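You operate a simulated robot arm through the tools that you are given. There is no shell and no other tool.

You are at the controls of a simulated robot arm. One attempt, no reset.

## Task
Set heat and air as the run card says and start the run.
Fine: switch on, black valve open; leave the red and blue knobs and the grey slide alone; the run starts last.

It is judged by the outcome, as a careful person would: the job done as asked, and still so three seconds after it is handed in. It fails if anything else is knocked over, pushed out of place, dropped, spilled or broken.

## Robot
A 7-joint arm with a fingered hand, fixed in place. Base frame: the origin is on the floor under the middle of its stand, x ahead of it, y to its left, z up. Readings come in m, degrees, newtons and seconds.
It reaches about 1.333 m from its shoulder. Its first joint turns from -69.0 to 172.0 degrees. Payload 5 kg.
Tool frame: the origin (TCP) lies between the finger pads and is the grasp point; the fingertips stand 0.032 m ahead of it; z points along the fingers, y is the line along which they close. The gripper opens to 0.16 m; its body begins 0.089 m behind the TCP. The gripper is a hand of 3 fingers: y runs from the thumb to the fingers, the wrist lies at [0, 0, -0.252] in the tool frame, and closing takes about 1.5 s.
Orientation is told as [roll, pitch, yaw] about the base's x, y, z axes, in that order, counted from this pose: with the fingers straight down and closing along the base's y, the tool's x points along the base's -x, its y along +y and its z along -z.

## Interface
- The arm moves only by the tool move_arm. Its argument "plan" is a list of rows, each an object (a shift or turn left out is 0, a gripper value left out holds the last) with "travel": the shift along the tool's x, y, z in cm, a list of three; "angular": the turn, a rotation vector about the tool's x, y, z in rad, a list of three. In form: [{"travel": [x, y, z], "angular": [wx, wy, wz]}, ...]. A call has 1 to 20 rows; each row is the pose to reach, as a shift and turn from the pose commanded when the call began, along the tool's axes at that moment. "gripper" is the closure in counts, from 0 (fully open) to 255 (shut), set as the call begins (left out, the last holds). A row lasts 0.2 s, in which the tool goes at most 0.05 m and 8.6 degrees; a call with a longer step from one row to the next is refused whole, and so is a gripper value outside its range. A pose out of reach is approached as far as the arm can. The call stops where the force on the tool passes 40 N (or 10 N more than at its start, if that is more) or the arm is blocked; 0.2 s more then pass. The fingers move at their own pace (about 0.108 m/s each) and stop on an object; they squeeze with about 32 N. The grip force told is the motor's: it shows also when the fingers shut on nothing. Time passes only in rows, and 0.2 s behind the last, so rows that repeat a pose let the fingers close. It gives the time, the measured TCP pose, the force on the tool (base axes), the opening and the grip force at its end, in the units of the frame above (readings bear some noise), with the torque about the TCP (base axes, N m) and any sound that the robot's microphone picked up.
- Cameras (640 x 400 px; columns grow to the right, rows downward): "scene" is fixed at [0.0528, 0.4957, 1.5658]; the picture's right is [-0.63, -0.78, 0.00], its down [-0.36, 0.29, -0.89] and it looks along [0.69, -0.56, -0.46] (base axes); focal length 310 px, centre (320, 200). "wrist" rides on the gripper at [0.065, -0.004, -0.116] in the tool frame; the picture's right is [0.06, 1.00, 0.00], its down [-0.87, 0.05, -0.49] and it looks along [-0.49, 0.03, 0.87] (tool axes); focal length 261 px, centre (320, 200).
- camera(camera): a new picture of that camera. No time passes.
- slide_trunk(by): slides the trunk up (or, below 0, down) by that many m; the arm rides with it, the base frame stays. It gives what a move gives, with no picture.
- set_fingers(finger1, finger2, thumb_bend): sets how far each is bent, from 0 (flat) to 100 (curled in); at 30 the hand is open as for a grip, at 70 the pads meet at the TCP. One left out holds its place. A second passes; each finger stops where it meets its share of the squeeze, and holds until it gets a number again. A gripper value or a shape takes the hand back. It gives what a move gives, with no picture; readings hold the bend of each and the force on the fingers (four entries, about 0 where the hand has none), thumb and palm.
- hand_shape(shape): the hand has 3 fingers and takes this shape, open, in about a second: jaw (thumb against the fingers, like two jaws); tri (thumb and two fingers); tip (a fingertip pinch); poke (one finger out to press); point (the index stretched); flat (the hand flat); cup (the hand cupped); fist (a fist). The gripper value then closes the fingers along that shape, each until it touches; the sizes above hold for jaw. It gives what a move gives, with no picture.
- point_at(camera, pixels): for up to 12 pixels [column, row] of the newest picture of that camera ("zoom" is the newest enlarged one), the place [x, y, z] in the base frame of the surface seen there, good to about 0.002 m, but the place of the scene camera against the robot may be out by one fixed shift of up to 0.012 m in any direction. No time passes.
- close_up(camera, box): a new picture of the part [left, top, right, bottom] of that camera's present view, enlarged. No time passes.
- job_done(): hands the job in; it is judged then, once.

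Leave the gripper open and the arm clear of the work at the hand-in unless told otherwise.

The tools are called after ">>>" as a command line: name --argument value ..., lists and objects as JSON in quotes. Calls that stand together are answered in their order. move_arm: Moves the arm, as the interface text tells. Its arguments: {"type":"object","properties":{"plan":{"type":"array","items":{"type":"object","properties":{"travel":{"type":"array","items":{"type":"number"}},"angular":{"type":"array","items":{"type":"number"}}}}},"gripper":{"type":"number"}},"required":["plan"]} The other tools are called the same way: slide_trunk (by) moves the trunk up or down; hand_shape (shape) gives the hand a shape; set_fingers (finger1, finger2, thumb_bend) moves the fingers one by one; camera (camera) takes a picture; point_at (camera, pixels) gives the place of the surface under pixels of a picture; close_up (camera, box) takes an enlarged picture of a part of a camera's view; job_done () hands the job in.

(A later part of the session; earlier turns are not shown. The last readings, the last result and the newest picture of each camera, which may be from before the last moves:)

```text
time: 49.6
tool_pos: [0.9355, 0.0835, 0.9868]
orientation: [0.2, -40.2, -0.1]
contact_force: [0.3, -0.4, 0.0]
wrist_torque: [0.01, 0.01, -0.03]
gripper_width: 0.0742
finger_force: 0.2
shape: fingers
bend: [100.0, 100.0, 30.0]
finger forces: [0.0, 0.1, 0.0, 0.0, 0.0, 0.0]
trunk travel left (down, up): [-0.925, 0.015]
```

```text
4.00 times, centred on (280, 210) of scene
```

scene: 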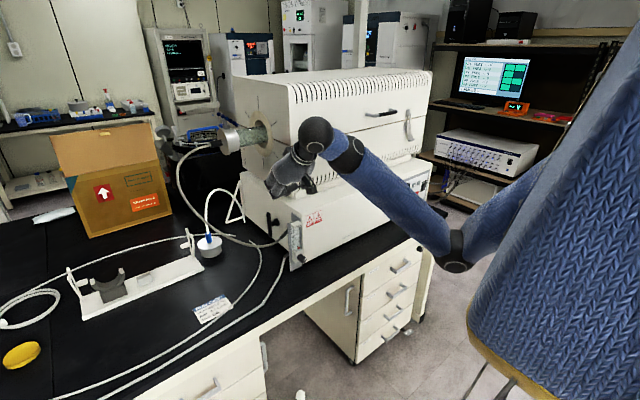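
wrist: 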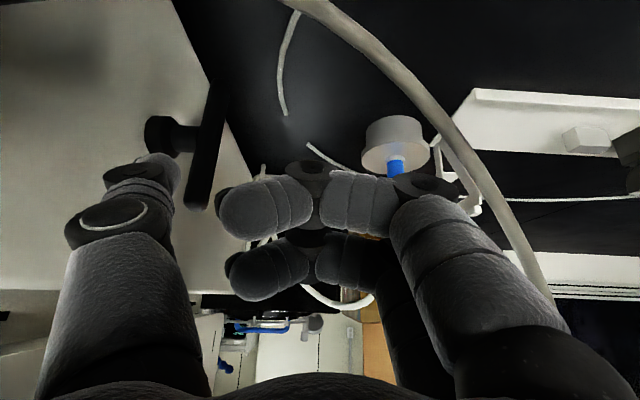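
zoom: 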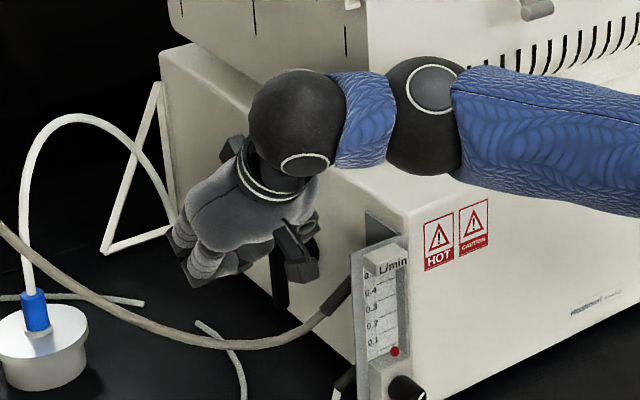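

In the wrist view the bar's upper end is near (198,205) and the thumb tip near (158,165). I'll measure both to check they line up in y.

>>> point_at --camera "wrist" --pixels '[[198, 203], [200, 190], [205, 160], [212, 110], [160, 160], [170, 165], [175, 180], [155, 157], [140, 172], [180, 138], [165, 135], [172, 175]]'

>>> close_up --camera "wrist" --box '[90, 70, 250, 230]'

```text
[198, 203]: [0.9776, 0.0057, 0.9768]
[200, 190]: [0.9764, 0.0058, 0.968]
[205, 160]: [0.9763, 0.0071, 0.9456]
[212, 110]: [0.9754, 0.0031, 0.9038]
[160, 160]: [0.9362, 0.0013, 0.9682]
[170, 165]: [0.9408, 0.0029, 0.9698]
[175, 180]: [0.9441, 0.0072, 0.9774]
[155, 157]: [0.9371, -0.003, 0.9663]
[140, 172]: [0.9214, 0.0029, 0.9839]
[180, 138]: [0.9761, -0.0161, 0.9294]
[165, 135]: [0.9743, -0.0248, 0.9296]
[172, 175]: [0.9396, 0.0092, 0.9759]
```

```text
2.50 times, centred on (170, 150) of wrist
```

zoom: 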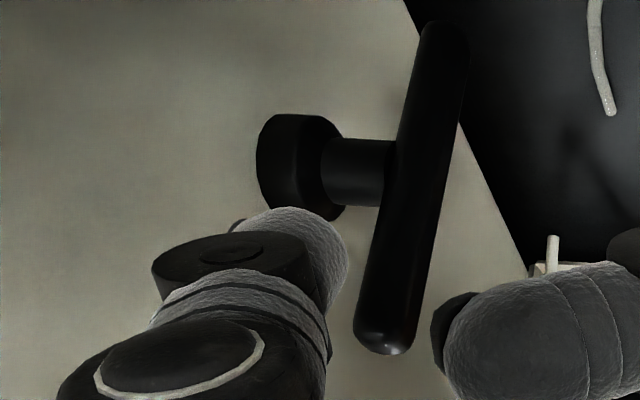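

The thumb centre is about 6 mm to the right of the bar centre, so I'll correct that. Then I'll push the upper end forward gently to about 30° and check.

>>> move_arm --plan '[{"travel": [0, 0.6, 0]}, {"travel": [-0.9, 0.6, 0.49]}, {"travel": [-1.51, 0.6, 1.01]}, {"travel": [-2.0, 0.6, 1.2]}, {"travel": [-2.46, 0.6, 1.42]}, {"travel": [-2.95, 0.6, 1.7]}, {"travel": [-3.41, 0.6, 2.01]}]'

>>> camera --camera "wrist"

>>> close_up --camera "scene" --box '[220, 160, 340, 260]'

```text
time: 50.8
tool_pos: [0.9571, 0.0927, 0.9892]
orientation: [0.2, -40.0, 0.1]
contact_force: [-26.0, 3.7, 0.6]
wrist_torque: [0.01, 0.36, -2.39]
gripper_width: 0.0765
finger_force: 12.4
shape: fingers
bend: [100.0, 100.0, 29.0]
finger forces: [0.0, 0.0, 0.0, 0.1, 25.6, 0.0]
trunk travel left (down, up): [-0.925, 0.015]
stopped in row 6: the force on the tool passed its limit at 45 N (the readings are from after the stop); the commanded pose is now the measured one
```

```text
taken
```

wrist: 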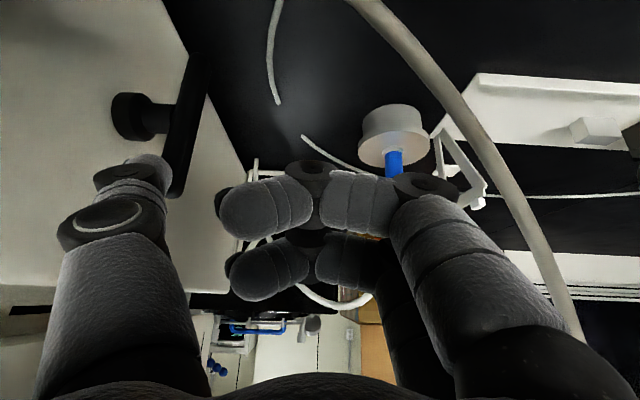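

```text
4.00 times, centred on (280, 210) of scene
```

zoom: 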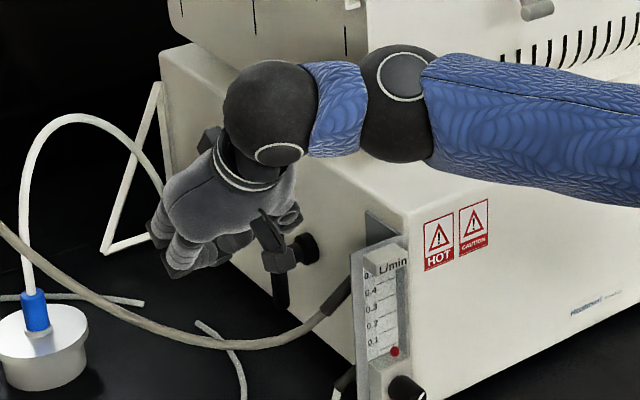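

The lever didn't budge: the force reached 45 N and the bar stayed vertical, so that direction is its stop. It must turn the other way, with the upper end coming toward the front (−x). I'll back off, rise above the lever, and steepen the hand to about 20° so the thumb can hook the far side of the upper end.

>>> move_arm --plan '[{"travel": [1.15, 0, -0.96]}, {"travel": [0.2, -0.1, -2.5]}, {"travel": [-1.6, -0.2, -4.5], "angular": [0, 0.09, 0]}, {"travel": [-3.27, -0.3, -6.53], "angular": [0, 0.18, 0]}, {"travel": [-3.27, -0.3, -6.53], "angular": [0, 0.27, 0]}, {"travel": [-3.27, -0.3, -6.53], "angular": [0, 0.349, 0]}]'

>>> camera --camera "wrist"

>>> camera --camera "scene"

```text
time: 52.2
tool_pos: [0.9437, 0.0877, 1.06]
orientation: [0.0, -19.9, 0.1]
contact_force: [0.1, 0.2, 0.3]
wrist_torque: [-0.02, -0.01, -0.02]
gripper_width: 0.0744
finger_force: 0.1
shape: fingers
bend: [100.0, 100.0, 30.0]
finger forces: [0.1, 0.0, 0.1, 0.0, 0.0, 0.0]
trunk travel left (down, up): [-0.925, 0.015]
```

```text
taken
```

wrist: 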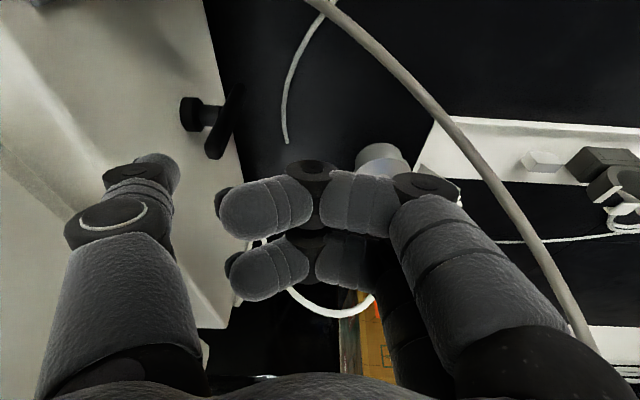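

```text
taken
```

scene: 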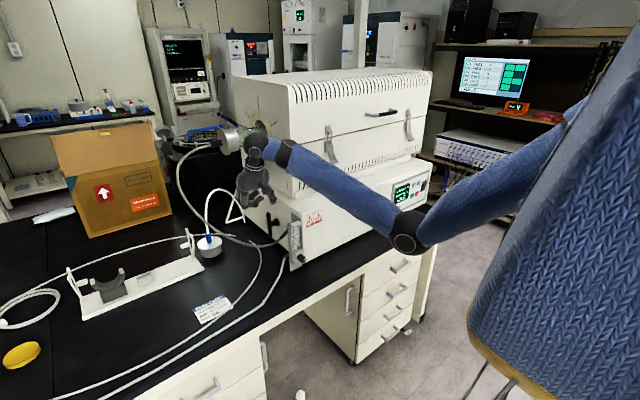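

The hand is now 20° off vertical at (0.944, 0.088, 1.060), with the wrist well clear of the tube cap. I'll pass over the lever's top to its far side, keeping the thumb tip about 3 cm above it.

>>> move_arm --plan '[{"travel": [-1.6, 0.1, 1]}, {"travel": [-3.2, 0.2, 2]}, {"travel": [-4.8, 0.28, 3]}, {"travel": [-6.38, 0.28, 3.92]}]'

>>> camera --camera "wrist"

>>> close_up --camera "scene" --box '[190, 110, 340, 260]'

```text
time: 53.2
tool_pos: [1.0168, 0.0907, 1.044]
orientation: [0.0, -19.9, 0.0]
contact_force: [-0.3, -0.2, 0.1]
wrist_torque: [-0.01, -0.01, 0.01]
gripper_width: 0.0743
finger_force: 0.1
shape: fingers
bend: [100.0, 100.0, 30.0]
finger forces: [0.0, 0.1, 0.1, 0.0, 0.0, 0.0]
trunk travel left (down, up): [-0.925, 0.015]
```

```text
taken
```

wrist: 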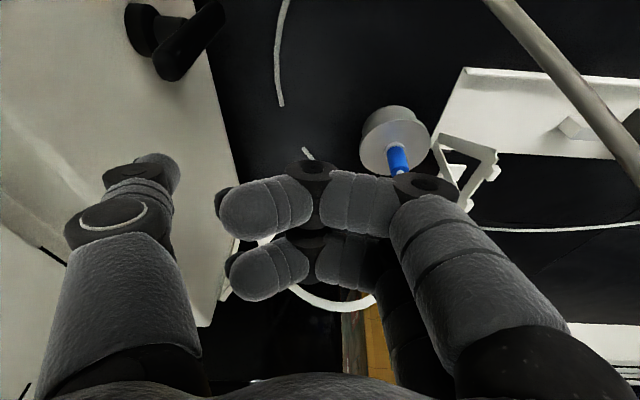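

```text
2.67 times, centred on (265, 185) of scene
```

zoom: 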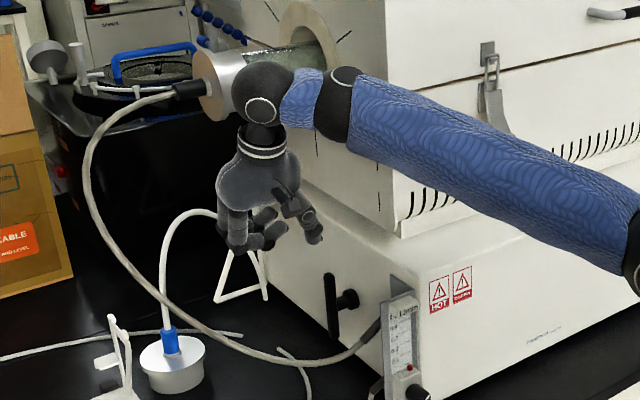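

The thumb is now past the lever. Before lowering, I want to know where the white flask tube arches, since it's visible under the fingers near (330,300).

>>> close_up --camera "scene" --box '[195, 170, 275, 250]'

```text
5.00 times, centred on (235, 210) of scene
```

zoom: 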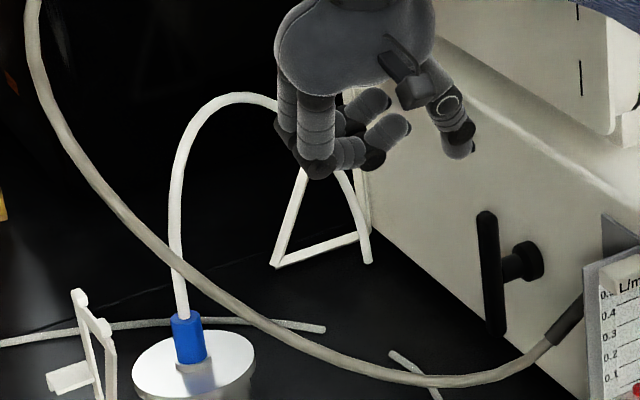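

>>> point_at --camera "zoom" --pixels '[[178, 280], [174, 210], [185, 140], [215, 104], [245, 98], [270, 104], [350, 190], [362, 240], [318, 165], [310, 130], [458, 150], [380, 155]]'

```text
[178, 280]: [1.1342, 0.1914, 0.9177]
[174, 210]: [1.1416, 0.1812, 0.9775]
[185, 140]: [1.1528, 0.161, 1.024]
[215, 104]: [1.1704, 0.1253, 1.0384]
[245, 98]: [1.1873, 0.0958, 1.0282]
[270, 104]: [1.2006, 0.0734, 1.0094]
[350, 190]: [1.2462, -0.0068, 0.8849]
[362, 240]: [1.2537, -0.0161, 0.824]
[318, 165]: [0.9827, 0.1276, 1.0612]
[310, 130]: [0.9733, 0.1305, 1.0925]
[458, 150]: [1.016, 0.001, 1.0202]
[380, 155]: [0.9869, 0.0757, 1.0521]
```

The white tube is at x≥1.13, well beyond the hand, and the thumb tip is at about (1.013, 0.003, 1.02), past the lever's top. I'll lower 6 cm so the thumb sits just beyond the upper end.

>>> move_arm --plan '[{"travel": [0.5, 0, 1.4]}, {"travel": [1.0, 0, 2.8]}, {"travel": [1.5, 0, 4.2]}, {"travel": [2.02, 0, 5.55]}]'

>>> camera --camera "wrist"

>>> close_up --camera "scene" --box '[215, 150, 315, 250]'

```text
time: 54.2
tool_pos: [1.0163, 0.0916, 0.9855]
orientation: [0.0, -20.0, 0.0]
contact_force: [1.1, 0.8, -0.1]
wrist_torque: [0.02, -0.03, -0.01]
gripper_width: 0.0741
finger_force: 0.0
shape: fingers
bend: [100.0, 100.0, 30.0]
finger forces: [0.1, 0.0, 0.0, 0.0, 0.0, 0.1]
trunk travel left (down, up): [-0.925, 0.015]
```

```text
taken
```

wrist: 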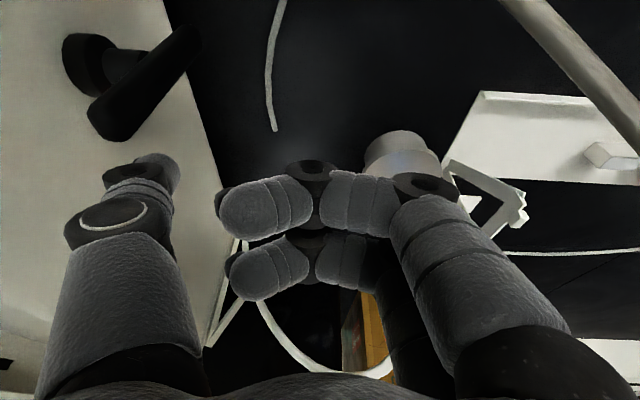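

```text
4.00 times, centred on (265, 200) of scene
```

zoom: 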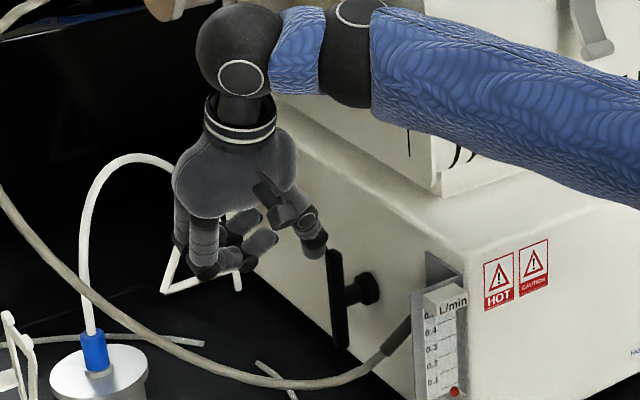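

The thumb is just beyond the lever's upper end. Now I'll pull it gently toward the front (−x) along the arc, to about 30°.

>>> move_arm --plan '[{"travel": [0.75, 0, -0.3]}, {"travel": [1.47, 0, -0.64]}, {"travel": [1.8, 0, -1.1]}, {"travel": [2.15, 0, -1.7]}, {"travel": [2.65, 0, -1.95]}, {"travel": [3.16, 0, -2.16]}]'

>>> camera --camera "wrist"

>>> close_up --camera "scene" --box '[215, 150, 315, 250]'

```text
time: 55.6
tool_pos: [0.9799, 0.0911, 0.9954]
orientation: [0.1, -20.1, -0.1]
contact_force: [1.8, -0.5, -0.5]
wrist_torque: [0.04, -0.02, 0.12]
gripper_width: 0.0743
finger_force: 0.9
shape: fingers
bend: [100.0, 100.0, 30.0]
finger forces: [0.0, 0.0, 0.1, 0.0, 1.1, 0.0]
trunk travel left (down, up): [-0.925, 0.015]
```

```text
taken
```

wrist: 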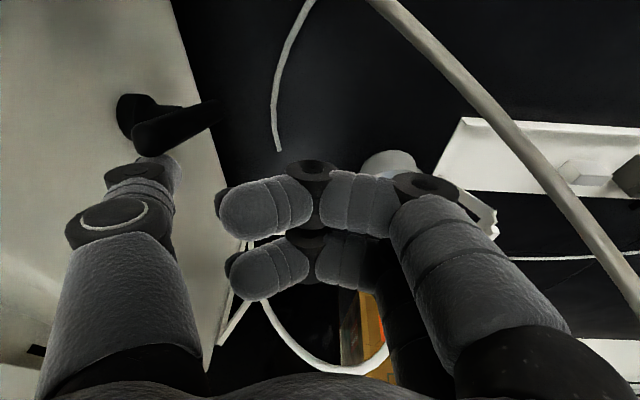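

```text
4.00 times, centred on (265, 200) of scene
```

zoom: 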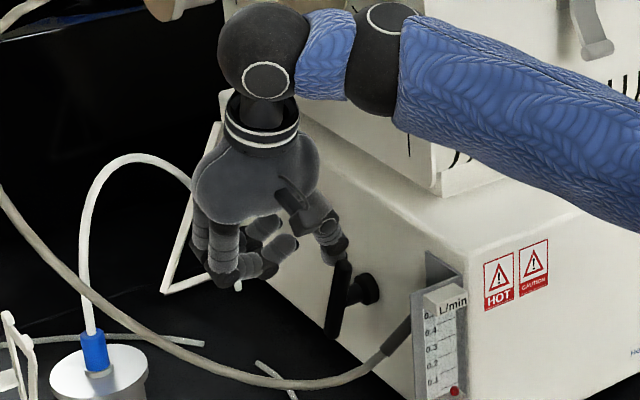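

It moves with only about 2 N, and the bar is now tilted toward the front. I'll keep following the arc until it's horizontal.

>>> move_arm --plan '[{"travel": [0.6, 0, -0.15]}, {"travel": [1.2, 0, -0.21]}, {"travel": [1.75, 0, -0.2]}, {"travel": [2.25, 0, -0.11]}, {"travel": [2.8, 0, 0.05]}, {"travel": [3.29, 0, 0.26]}, {"travel": [3.75, 0, 0.55]}, {"travel": [4.16, 0, 0.9]}]'

>>> camera --camera "wrist"

>>> close_up --camera "scene" --box '[225, 170, 325, 270]'

```text
time: 57.4
tool_pos: [0.9421, 0.0914, 0.9719]
orientation: [0.0, -20.0, 0.0]
contact_force: [1.3, 0.2, 1.1]
wrist_torque: [-0.12, -0.04, 0.11]
gripper_width: 0.0745
finger_force: 0.7
shape: fingers
bend: [100.0, 100.0, 30.0]
finger forces: [0.1, 0.0, 0.0, 0.0, 1.7, 0.0]
trunk travel left (down, up): [-0.925, 0.015]
```

```text
taken
```

wrist: 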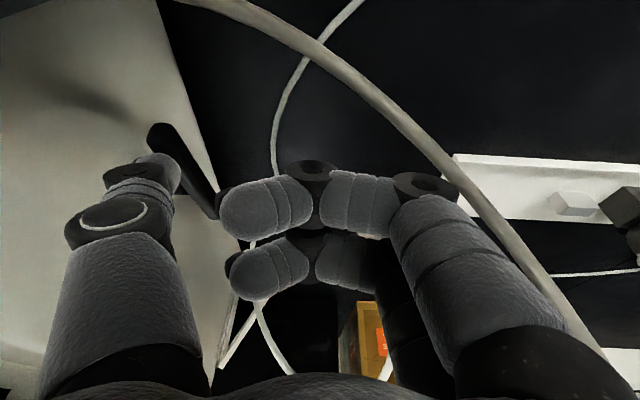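

```text
4.00 times, centred on (275, 220) of scene
```

zoom: 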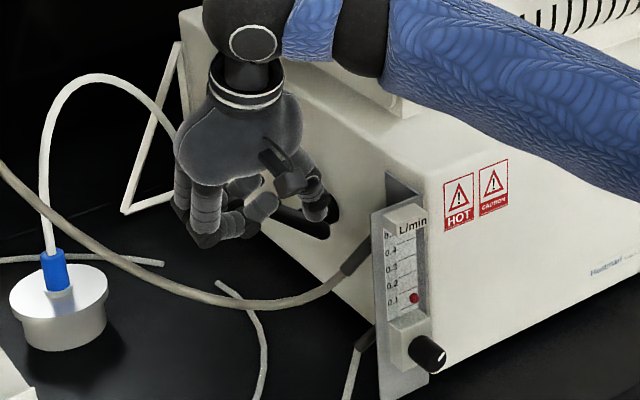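

The lever is near horizontal and the ball has risen to about the 0.1 mark. I'll press slightly further down to be sure the lever reaches its end stop.

>>> move_arm --plan '[{"travel": [0.12, 0, 0.17]}, {"travel": [0.23, 0, 0.34]}, {"travel": [0.3, 0, 0.53]}, {"travel": [0.37, 0, 0.72]}]'

>>> close_up --camera "scene" --box '[225, 170, 325, 270]'

>>> close_up --camera "scene" --box '[284, 216, 316, 272]'

```text
time: 58.4
tool_pos: [0.9407, 0.0918, 0.9649]
orientation: [0.1, -20.0, -0.1]
contact_force: [-2.3, 1.1, 3.2]
wrist_torque: [-0.29, 0.03, -0.14]
gripper_width: 0.0743
finger_force: 1.4
shape: fingers
bend: [100.0, 100.0, 30.0]
finger forces: [0.0, 0.1, 0.1, 0.0, 3.1, 0.0]
trunk travel left (down, up): [-0.925, 0.015]
```

```text
4.00 times, centred on (275, 220) of scene
```

zoom: 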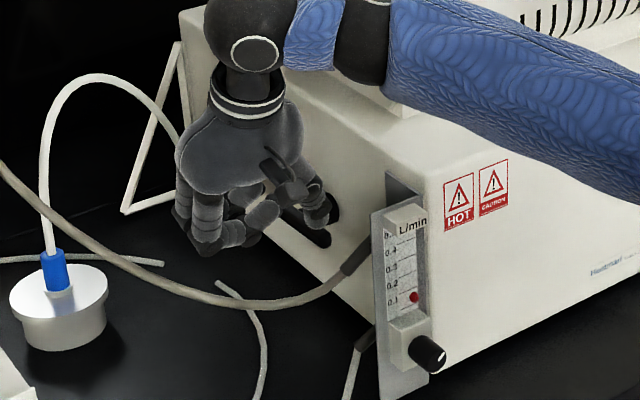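

```text
7.14 times, centred on (300, 244) of scene
```

zoom: 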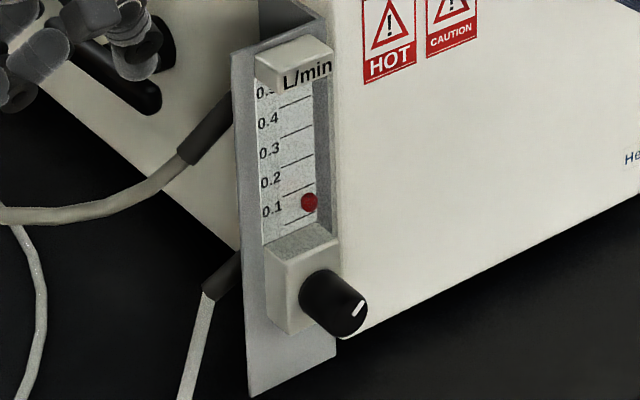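

The ball is now near 0.1. I'll lift the hand straight up off the lever and check the lever angle and the ball.

>>> move_arm --plan '[{"travel": [-0.7, 0, -1.9]}, {"travel": [-1.4, 0, -3.8]}, {"travel": [-2.05, 0, -5.64]}, {"travel": [-2.5, 0.3, -8.5]}]'

>>> camera --camera "wrist"

>>> close_up --camera "scene" --box '[250, 190, 330, 270]'

```text
time: 59.4
tool_pos: [0.9359, 0.0931, 1.053]
orientation: [0.0, -20.0, 0.0]
contact_force: [-0.2, 0.8, 0.9]
wrist_torque: [0.02, -0.04, -0.03]
gripper_width: 0.0742
finger_force: 0.0
shape: fingers
bend: [100.0, 100.0, 30.0]
finger forces: [0.0, 0.1, 0.0, 0.1, 0.1, 0.1]
trunk travel left (down, up): [-0.925, 0.015]
```

```text
taken
```

wrist: 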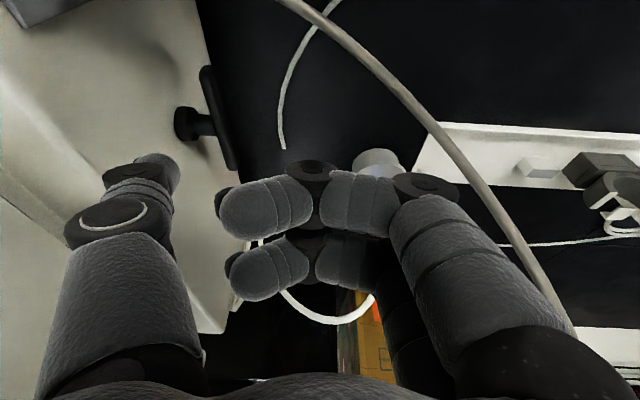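

```text
5.00 times, centred on (290, 230) of scene
```

zoom: 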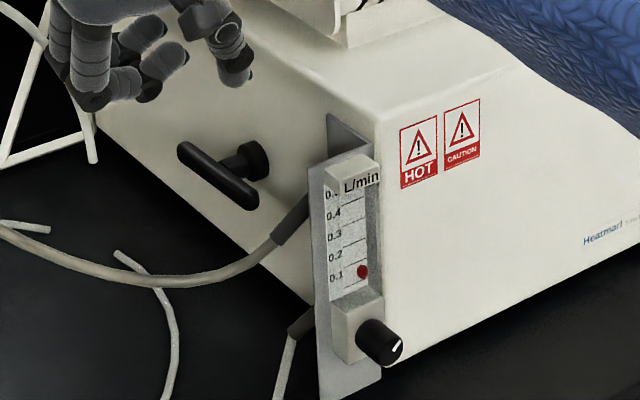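

I'll measure the bar's ends to find its angle.

>>> point_at --camera "zoom" --pixels '[[186, 150], [195, 158], [210, 170], [225, 182], [240, 192], [252, 200], [182, 148], [362, 272]]'

>>> point_at --camera "wrist" --pixels '[[205, 75], [210, 90], [215, 110], [222, 130], [228, 150], [233, 165]]'

```text
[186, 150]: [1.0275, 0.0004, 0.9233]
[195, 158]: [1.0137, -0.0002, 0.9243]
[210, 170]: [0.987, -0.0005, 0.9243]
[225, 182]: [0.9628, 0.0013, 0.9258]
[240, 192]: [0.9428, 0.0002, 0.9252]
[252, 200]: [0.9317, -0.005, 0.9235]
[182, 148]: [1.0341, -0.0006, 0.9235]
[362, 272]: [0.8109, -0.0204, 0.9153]
```

```text
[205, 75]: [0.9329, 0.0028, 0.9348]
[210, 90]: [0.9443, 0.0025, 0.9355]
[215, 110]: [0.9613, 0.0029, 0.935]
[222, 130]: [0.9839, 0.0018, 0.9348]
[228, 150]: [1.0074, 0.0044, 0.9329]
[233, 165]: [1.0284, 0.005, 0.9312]
```

The bar is now horizontal (z constant within 2 mm from x 0.93 to 1.03), so the valve is fully open. I'll bring the hand up and back over the flowmeter, clear of its top at z 1.01.

>>> move_arm --plan '[{"travel": [1.2, 0, -3.5], "angular": [0, 0, 0]}, {"travel": [3.5, 0, -6.5], "angular": [0, -0.05, 0]}, {"travel": [6.2, 0, -9.5], "angular": [0, -0.12, 0]}, {"travel": [8.8, 0, -12.5], "angular": [0, -0.2, 0]}, {"travel": [11.5, 0, -15.6], "angular": [0, -0.28, 0]}, {"travel": [14.1, 0, -18.6], "angular": [0, -0.349, 0]}]'

>>> close_up --camera "scene" --box '[284, 216, 316, 272]'

>>> camera --camera "wrist"

```text
time: 60.8
tool_pos: [0.7387, 0.0932, 1.1799]
orientation: [0.0, -40.0, 0.0]
contact_force: [-0.1, -0.3, 0.6]
wrist_torque: [0.01, -0.02, 0.0]
gripper_width: 0.0745
finger_force: 0.0
shape: fingers
bend: [100.0, 100.0, 30.0]
finger forces: [0.1, 0.0, 0.0, 0.0, 0.0, 0.0]
trunk travel left (down, up): [-0.925, 0.015]
```

```text
7.14 times, centred on (300, 244) of scene
```

zoom: 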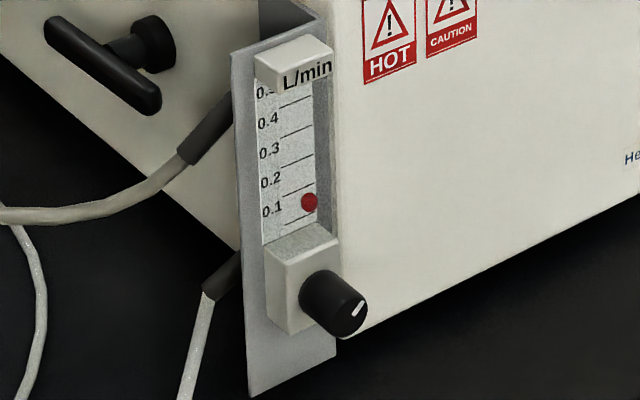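

```text
taken
```

wrist: 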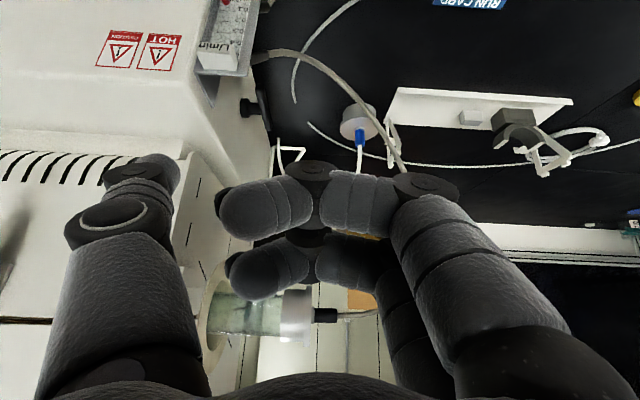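

The ball looks steady. For a precise reading I'll bring the wrist camera in front of the flowmeter, backing off first and then lowering, tilted so the camera looks level.

>>> move_arm --plan '[{"travel": [3, -3.3, -2.5]}, {"travel": [6, -6.6, -5]}, {"travel": [9.1, -10, -7.65], "angular": [0, -0.05, 0]}, {"travel": [12, -10, -4.2], "angular": [0, -0.13, 0]}, {"travel": [15, -10, -0.6], "angular": [0, -0.21, 0]}, {"travel": [18, -10, 3], "angular": [0, -0.28, 0]}, {"travel": [21.3, -10, 6.9], "angular": [0, -0.349, 0]}]'

>>> camera --camera "wrist"

>>> camera --camera "scene"

```text
refused: row 1 steps farther than a row can; nothing moved
```

```text
taken
```

wrist: 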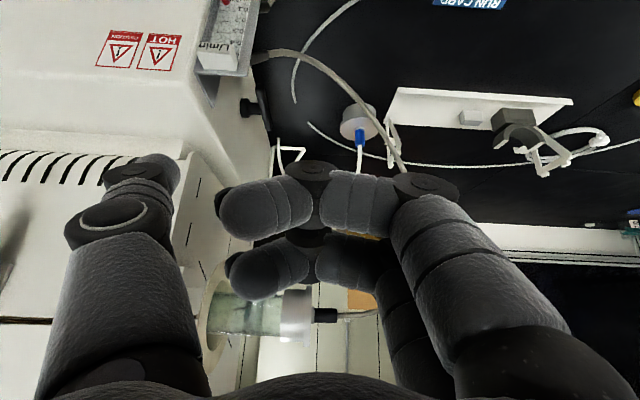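

```text
taken
```

scene: 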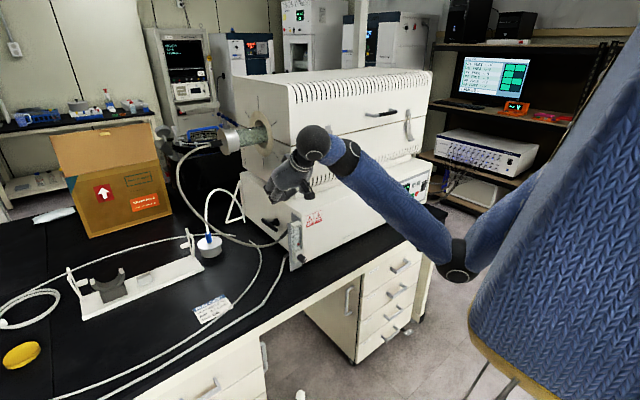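

That first row was just over the 5 cm limit, so nothing moved. I'll resend with smaller steps.

>>> move_arm --plan '[{"travel": [2.3, -2.5, -1.9]}, {"travel": [4.6, -5, -3.8]}, {"travel": [6.8, -7.5, -5.7]}, {"travel": [9.1, -10, -7.65], "angular": [0, -0.05, 0]}, {"travel": [11.5, -10, -4.8], "angular": [0, -0.12, 0]}, {"travel": [14, -10, -1.8], "angular": [0, -0.19, 0]}, {"travel": [16.5, -10, 1.2], "angular": [0, -0.25, 0]}, {"travel": [19, -10, 4.1], "angular": [0, -0.3, 0]}, {"travel": [21.3, -10, 6.9], "angular": [0, -0.349, 0]}]'

>>> camera --camera "wrist"

>>> camera --camera "scene"

```text
time: 62.8
tool_pos: [0.6231, -0.0059, 0.9883]
orientation: [-0.3, -60.0, 0.0]
contact_force: [-0.2, -0.7, -1.6]
wrist_torque: [0.0, -0.1, 0.02]
gripper_width: 0.0744
finger_force: 0.0
shape: fingers
bend: [100.0, 100.0, 30.0]
finger forces: [0.0, 0.0, 0.1, 0.0, 0.0, 0.1]
trunk travel left (down, up): [-0.925, 0.015]
```

```text
taken
```

wrist: 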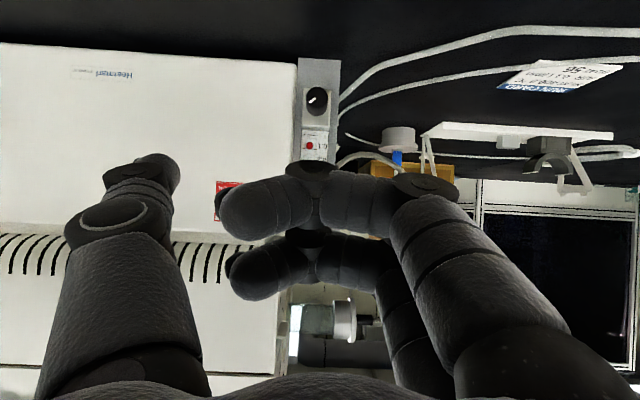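

```text
taken
```

scene: 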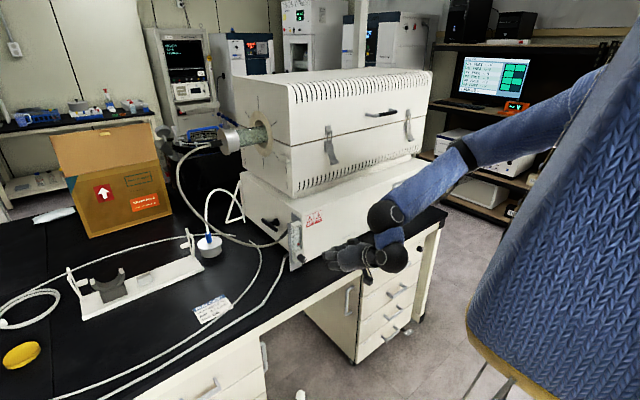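

Now the flowmeter is straight ahead at (315,130). I'll zoom in to read the ball.

>>> close_up --camera "wrist" --box '[285, 60, 355, 175]'

>>> close_up --camera "wrist" --box '[296, 118, 336, 164]'

```text
3.48 times, centred on (320, 118) of wrist
```

zoom: 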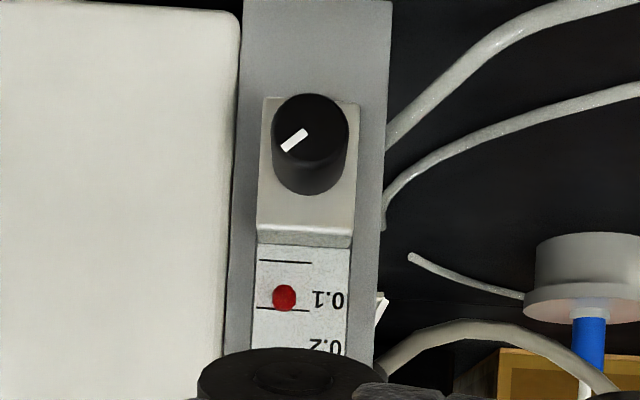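

```text
8.70 times, centred on (316, 141) of wrist
```

zoom: 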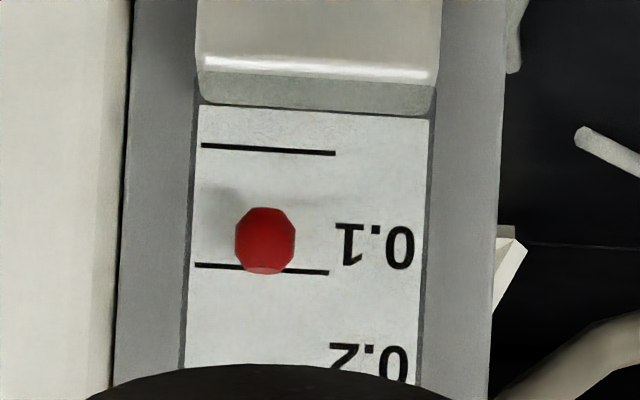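

The ball reads slightly under the 0.1 line, with some parallax because the camera is above it. I'll measure the ball and the scale lines in 3D.

>>> point_at --camera "zoom" --pixels '[[265, 240], [260, 235], [270, 245], [265, 230], [265, 250], [225, 146], [300, 151], [215, 265], [315, 271], [220, 200], [320, 200], [350, 300]]'

```text
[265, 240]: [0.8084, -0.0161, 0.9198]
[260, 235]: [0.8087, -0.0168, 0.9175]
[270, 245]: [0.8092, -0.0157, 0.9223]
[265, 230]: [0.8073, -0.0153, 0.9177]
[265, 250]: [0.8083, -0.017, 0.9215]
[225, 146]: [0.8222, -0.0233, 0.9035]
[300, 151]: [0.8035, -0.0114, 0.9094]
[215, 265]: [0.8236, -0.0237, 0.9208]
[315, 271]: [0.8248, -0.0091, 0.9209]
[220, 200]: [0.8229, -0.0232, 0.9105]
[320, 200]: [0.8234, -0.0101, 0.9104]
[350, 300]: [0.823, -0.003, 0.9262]
```

The ball centre is at z≈0.9195, against 0.921 for the 0.1 line and 0.903 for zero, which is about 0.09 L/min. The knob needs a few more degrees clockwise. I'll reopen the hand to jaw and re-level it toward the knob in stages.

>>> hand_shape --shape "jaw"

>>> move_arm --plan '[{"travel": [1.5, -0.1, 1.2], "angular": [0, -0.09, 0]}, {"travel": [3, -0.2, 2.4], "angular": [0, -0.18, 0]}, {"travel": [4.2, -0.3, 3.4], "angular": [0, -0.27, 0]}]' --gripper 135

>>> camera --camera "scene"

```text
time: 63.7
tool_pos: [0.6205, -0.0075, 0.9879]
orientation: [0.1, -59.8, -0.1]
contact_force: [0.8, 0.5, -0.1]
wrist_torque: [0.03, 0.0, -0.01]
gripper_width: 0.1601
finger_force: 0.0
shape: jaw
bend: [30.0, 30.0, 30.0]
finger forces: [0.1, 0.0, 0.0, 0.0, 0.0, 0.0]
trunk travel left (down, up): [-0.925, 0.015]
```

```text
time: 64.5
tool_pos: [0.6297, -0.0095, 0.9377]
orientation: [0.1, -75.6, -0.2]
contact_force: [-0.1, 0.4, -0.4]
wrist_torque: [-0.01, 0.01, -0.04]
gripper_width: 0.076
finger_force: 0.1
shape: jaw
bend: [73.0, 73.0, 70.0]
finger forces: [0.0, 0.0, 0.0, 0.0, 0.0, 0.1]
trunk travel left (down, up): [-0.925, 0.015]
```

```text
taken
```

scene: 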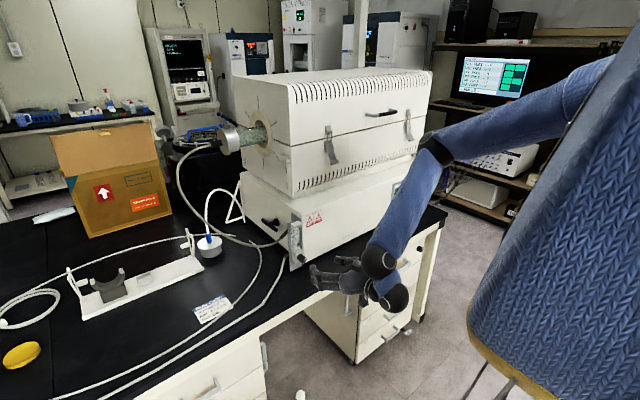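

The arm handles this fine with the elbow up. I'll finish levelling to horizontal at knob height, still 10 cm short of the knob.

>>> move_arm --plan '[{"travel": [1.7, 0, 1.5], "angular": [0, -0.08, 0]}, {"travel": [3.4, -0.05, 3.5], "angular": [0, -0.17, 0]}, {"travel": [4.98, -0.1, 5.93], "angular": [0, -0.2513, 0]}]'

>>> camera --camera "wrist"

>>> close_up --camera "wrist" --box '[180, 90, 460, 265]'

```text
time: 65.3
tool_pos: [0.6764, -0.0113, 0.8725]
orientation: [12.9, -89.7, -12.8]
contact_force: [0.2, 0.6, -0.2]
wrist_torque: [0.02, 0.02, -0.01]
gripper_width: 0.076
finger_force: 0.0
shape: jaw
bend: [73.0, 73.0, 70.0]
finger forces: [0.0, 0.0, 0.1, 0.0, 0.1, 0.0]
trunk travel left (down, up): [-0.925, 0.015]
```

```text
taken
```

wrist: 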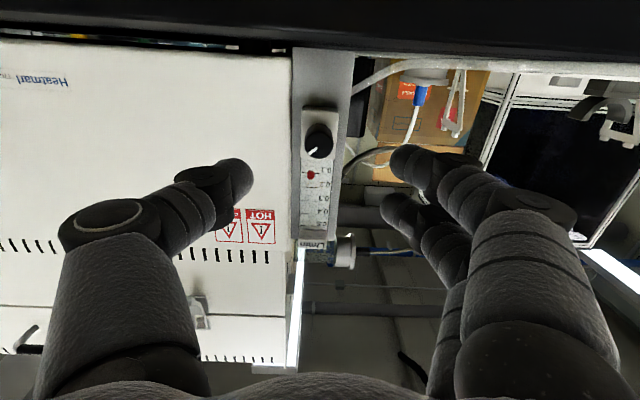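

```text
2.29 times, centred on (320, 178) of wrist
```

zoom: 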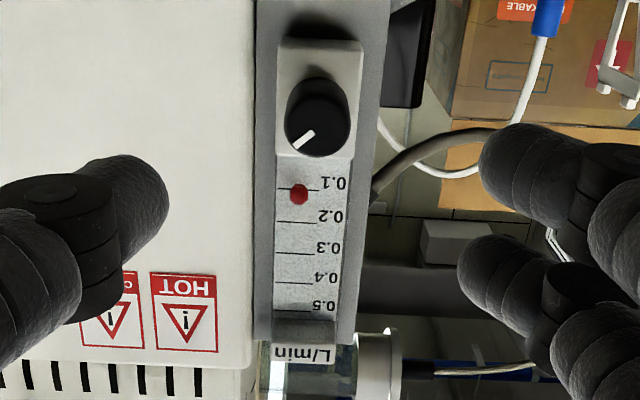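

Seen from below and from above, parallax brackets the reading at about 0.09. The knob at 55° gives 0.09, so about 6–7° more clockwise should give 0.1. I'll advance onto the knob as before.

>>> move_arm --plan '[{"travel": [0, 0, 2]}, {"travel": [0, 0, 4]}, {"travel": [0, 0, 6]}, {"travel": [0, 0, 7]}, {"travel": [0, 0, 7.9]}]'

>>> camera --camera "wrist"

```text
time: 66.5
tool_pos: [0.7536, -0.0098, 0.8732]
orientation: [21.9, -89.8, -21.8]
contact_force: [-0.1, 1.0, -0.6]
wrist_torque: [-0.02, 0.0, 0.0]
gripper_width: 0.0758
finger_force: 0.0
shape: jaw
bend: [73.0, 73.0, 70.0]
finger forces: [0.0, 0.0, 0.0, 0.0, 0.0, 0.1]
trunk travel left (down, up): [-0.925, 0.015]
```

```text
taken
```

wrist: 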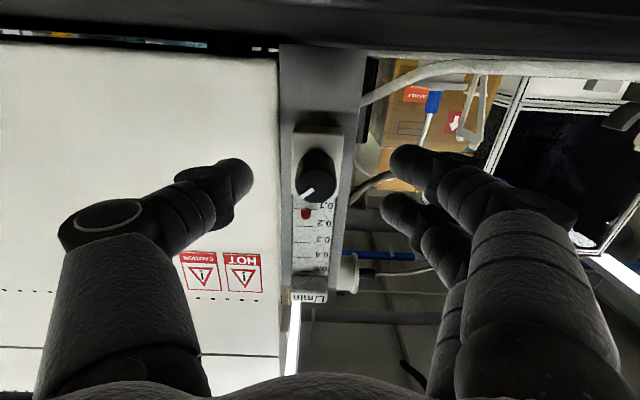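

The knob is centred between thumb and fingers. I'll shift 1.5 mm right and close.

>>> move_arm --plan '[{"travel": [0, -0.15, 0]}, {"travel": [0, -0.15, 0]}, {"travel": [0, -0.15, 0]}, {"travel": [0, -0.15, 0]}, {"travel": [0, -0.15, 0]}, {"travel": [0, -0.15, 0]}, {"travel": [0, -0.15, 0]}, {"travel": [0, -0.15, 0]}]' --gripper 255

>>> close_up --camera "scene" --box '[284, 216, 316, 272]'

>>> camera --camera "wrist"

```text
time: 68.3
tool_pos: [0.7543, -0.0109, 0.8723]
orientation: [12.1, -89.8, -12.3]
contact_force: [5.5, -1.7, -0.6]
wrist_torque: [0.0, 0.01, 0.0]
gripper_width: 0.0122
finger_force: 31.8
shape: jaw
bend: [70.0, 71.0, 70.0]
finger forces: [11.8, 14.1, 0.0, 0.0, 28.1, 0.0]
trunk travel left (down, up): [-0.925, 0.015]
```

```text
7.14 times, centred on (300, 244) of scene
```

zoom: 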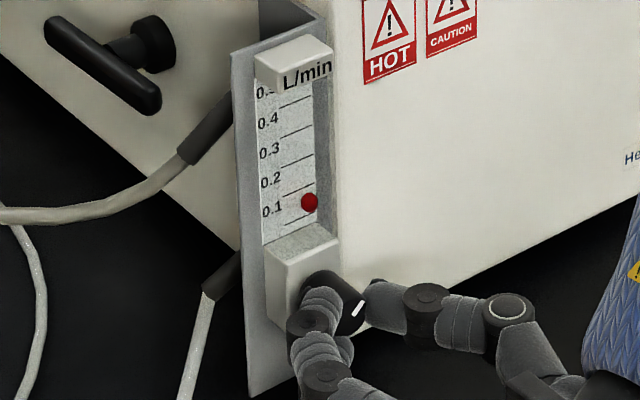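

```text
taken
```

wrist: 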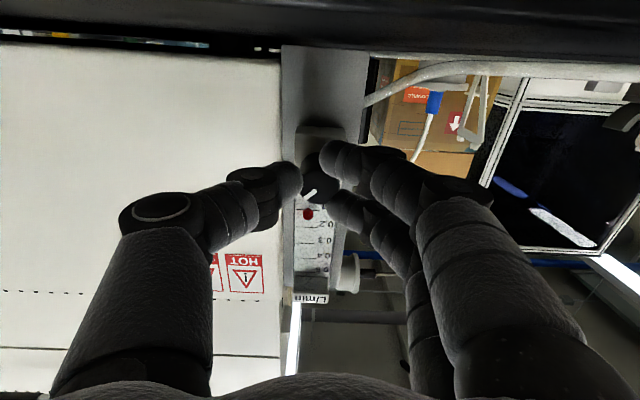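

Gripped, and the ball is unchanged. I'll turn about 7° clockwise and read the ball.

>>> move_arm --plan '[{"angular": [0, 0, 0.06]}, {"angular": [0, 0, 0.12]}, {"angular": [0, 0, 0.12]}, {"angular": [0, 0, 0.12]}]'

>>> close_up --camera "scene" --box '[284, 216, 316, 272]'

>>> close_up --camera "wrist" --box '[280, 150, 360, 310]'

```text
time: 69.3
tool_pos: [0.7539, -0.0115, 0.8738]
orientation: [89.0, -83.1, -88.9]
contact_force: [4.1, -2.2, 1.7]
wrist_torque: [0.0, -0.08, -0.03]
gripper_width: 0.0118
finger_force: 31.4
shape: jaw
bend: [70.0, 71.0, 70.0]
finger forces: [11.6, 15.0, 0.1, 0.0, 28.1, 0.1]
trunk travel left (down, up): [-0.925, 0.015]
```

```text
7.14 times, centred on (300, 244) of scene
```

zoom: 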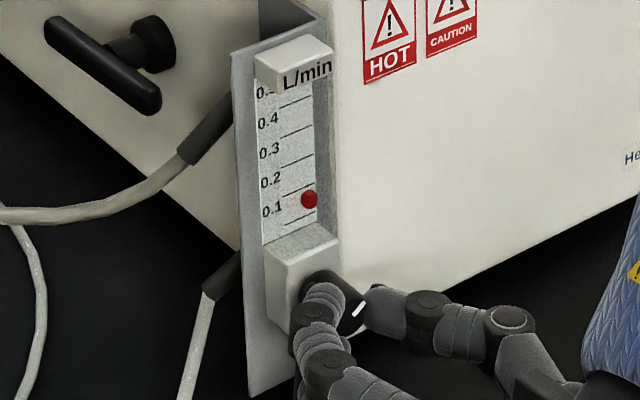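

```text
2.50 times, centred on (320, 230) of wrist
```

zoom: 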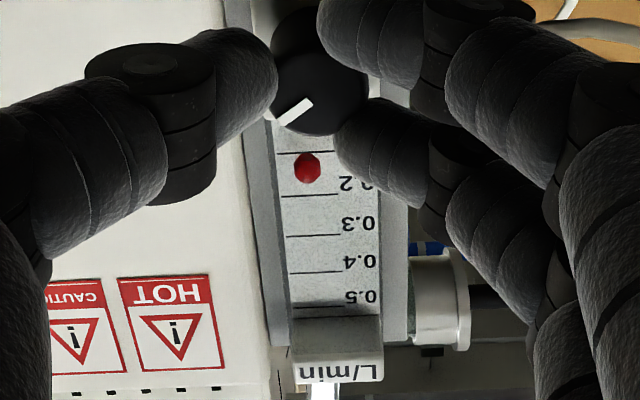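

The ball rose slightly. I'll zoom further to compare its position with the lines.

>>> close_up --camera "scene" --box '[294, 234, 306, 252]'

>>> point_at --camera "zoom" --pixels '[[315, 215], [300, 215], [320, 225], [310, 205], [290, 215]]'

```text
16.00 times, centred on (300, 243) of scene
```

zoom: 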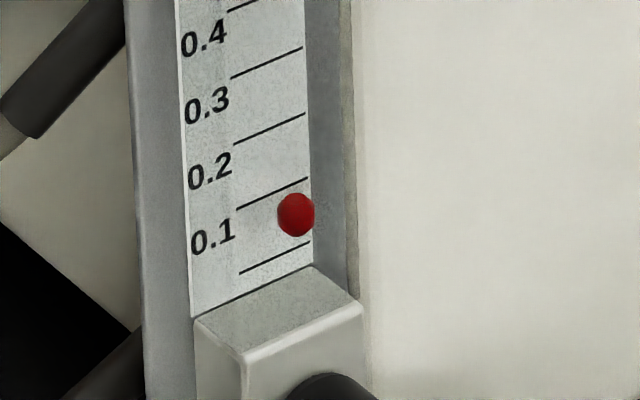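

```text
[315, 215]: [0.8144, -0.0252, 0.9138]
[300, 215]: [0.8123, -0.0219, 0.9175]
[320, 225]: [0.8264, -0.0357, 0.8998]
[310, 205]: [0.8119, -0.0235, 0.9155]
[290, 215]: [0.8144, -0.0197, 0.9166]
```

Working out the parallax, a ball at exactly 0.1 should appear at (297,214) in this zoom, and it is at (296,214). So air is set at 0.1 L/min. I'll release the knob gently and back straight off.

>>> move_arm --plan '[{"angular": [0, 0, 0]}, {"angular": [0, 0, 0]}, {"angular": [0, 0, 0]}, {"angular": [0, 0, 0]}, {"angular": [0, 0, 0]}, {"travel": [0, 0, -2]}, {"travel": [0, 0, -4]}, {"travel": [0, 0, -6]}, {"travel": [0, 0, -8]}, {"travel": [0, 0, -10], "angular": [0, 0, -0.12]}]' --gripper 130

>>> close_up --camera "scene" --box '[294, 234, 306, 252]'

>>> camera --camera "wrist"

>>> camera --camera "scene"

```text
time: 71.5
tool_pos: [0.6698, -0.0054, 0.8698]
orientation: [-0.7, -89.5, 0.5]
contact_force: [0.0, -0.3, -0.5]
wrist_torque: [0.01, -0.01, 0.0]
gripper_width: 0.0779
finger_force: 0.1
shape: jaw
bend: [73.0, 73.0, 70.0]
finger forces: [0.0, 0.0, 0.0, 0.0, 0.0, 0.0]
out of reach, approached as far as the arm can: row 10
trunk travel left (down, up): [-0.925, 0.015]
```

```text
16.00 times, centred on (300, 243) of scene
```

zoom: 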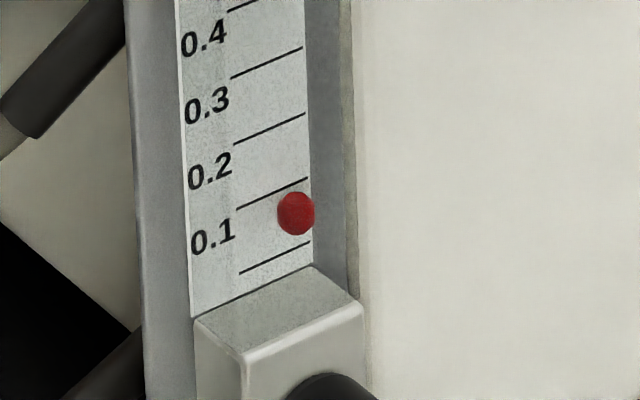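

```text
taken
```

wrist: 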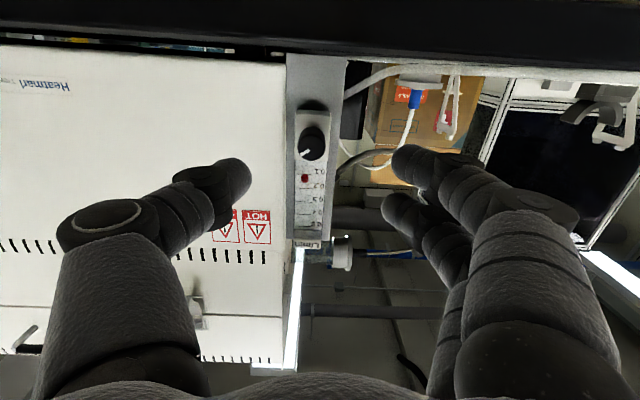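

```text
taken
```

scene: 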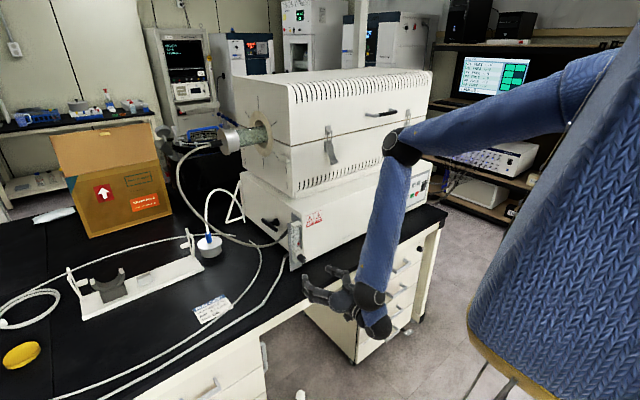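

The ball reads 0.1 after release. Now for RUN, last. The elbow is up near pixel (402,145), so I'll check its position before travelling right.

>>> point_at --camera "scene" --pixels '[[388, 145], [402, 135], [410, 155], [440, 130], [390, 190], [372, 250], [500, 110], [560, 85]]'

>>> close_up --camera "scene" --box '[380, 160, 450, 220]'

```text
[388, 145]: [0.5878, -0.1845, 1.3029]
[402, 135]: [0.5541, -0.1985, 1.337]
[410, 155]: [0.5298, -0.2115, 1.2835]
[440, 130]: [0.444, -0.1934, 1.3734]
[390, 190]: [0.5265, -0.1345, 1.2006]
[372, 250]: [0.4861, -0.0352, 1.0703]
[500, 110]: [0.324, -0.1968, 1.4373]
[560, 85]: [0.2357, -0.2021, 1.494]
```

```text
6.67 times, centred on (415, 190) of scene
```

zoom: 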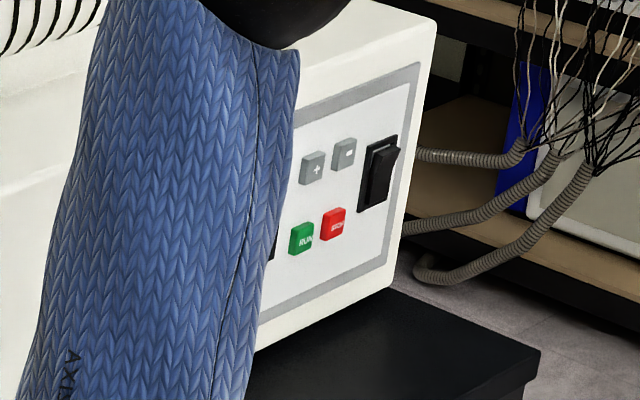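

The elbow is 25 cm or more in front of the furnace. I'll make the poke shape again and move right, in front of the bench, in two legs.

>>> hand_shape --shape "poke"

>>> move_arm --plan '[{"travel": [-1, -4, 0]}, {"travel": [-2, -8, 0]}, {"travel": [-3, -12, 0]}, {"travel": [-4, -16, 0]}, {"travel": [-4, -20, 0]}, {"travel": [-4, -24, 0]}, {"travel": [-4, -28, 0]}, {"travel": [-4, -32, 0]}]'

>>> camera --camera "scene"

```text
time: 72.4
tool_pos: [0.6696, -0.0056, 0.869]
orientation: [5.9, -89.4, -6.0]
contact_force: [-0.6, 0.0, 0.5]
wrist_torque: [0.0, -0.01, 0.01]
gripper_width: 0.0
finger_force: 0.1
shape: poke
bend: [100.0, 100.0, 46.0]
finger forces: [0.1, 0.0, 0.0, 0.0, 0.0, 0.0]
trunk travel left (down, up): [-0.925, 0.015]
```

```text
time: 74.2
tool_pos: [0.7375, -0.2905, 0.9073]
orientation: [-0.8, -86.4, -2.7]
contact_force: [1.8, 0.4, 0.2]
wrist_torque: [0.0, 0.02, 0.02]
gripper_width: 0.0003
finger_force: 0.1
shape: poke
bend: [100.0, 100.0, 46.0]
finger forces: [0.0, 0.0, 0.0, 0.1, 0.0, 0.1]
out of reach, approached as far as the arm can: row 1, 2, 3, 4, 5, 6, 7, 8
trunk travel left (down, up): [-0.925, 0.015]
```

```text
taken
```

scene: 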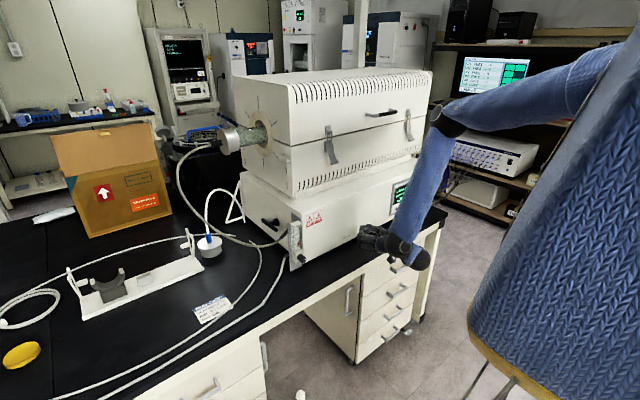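

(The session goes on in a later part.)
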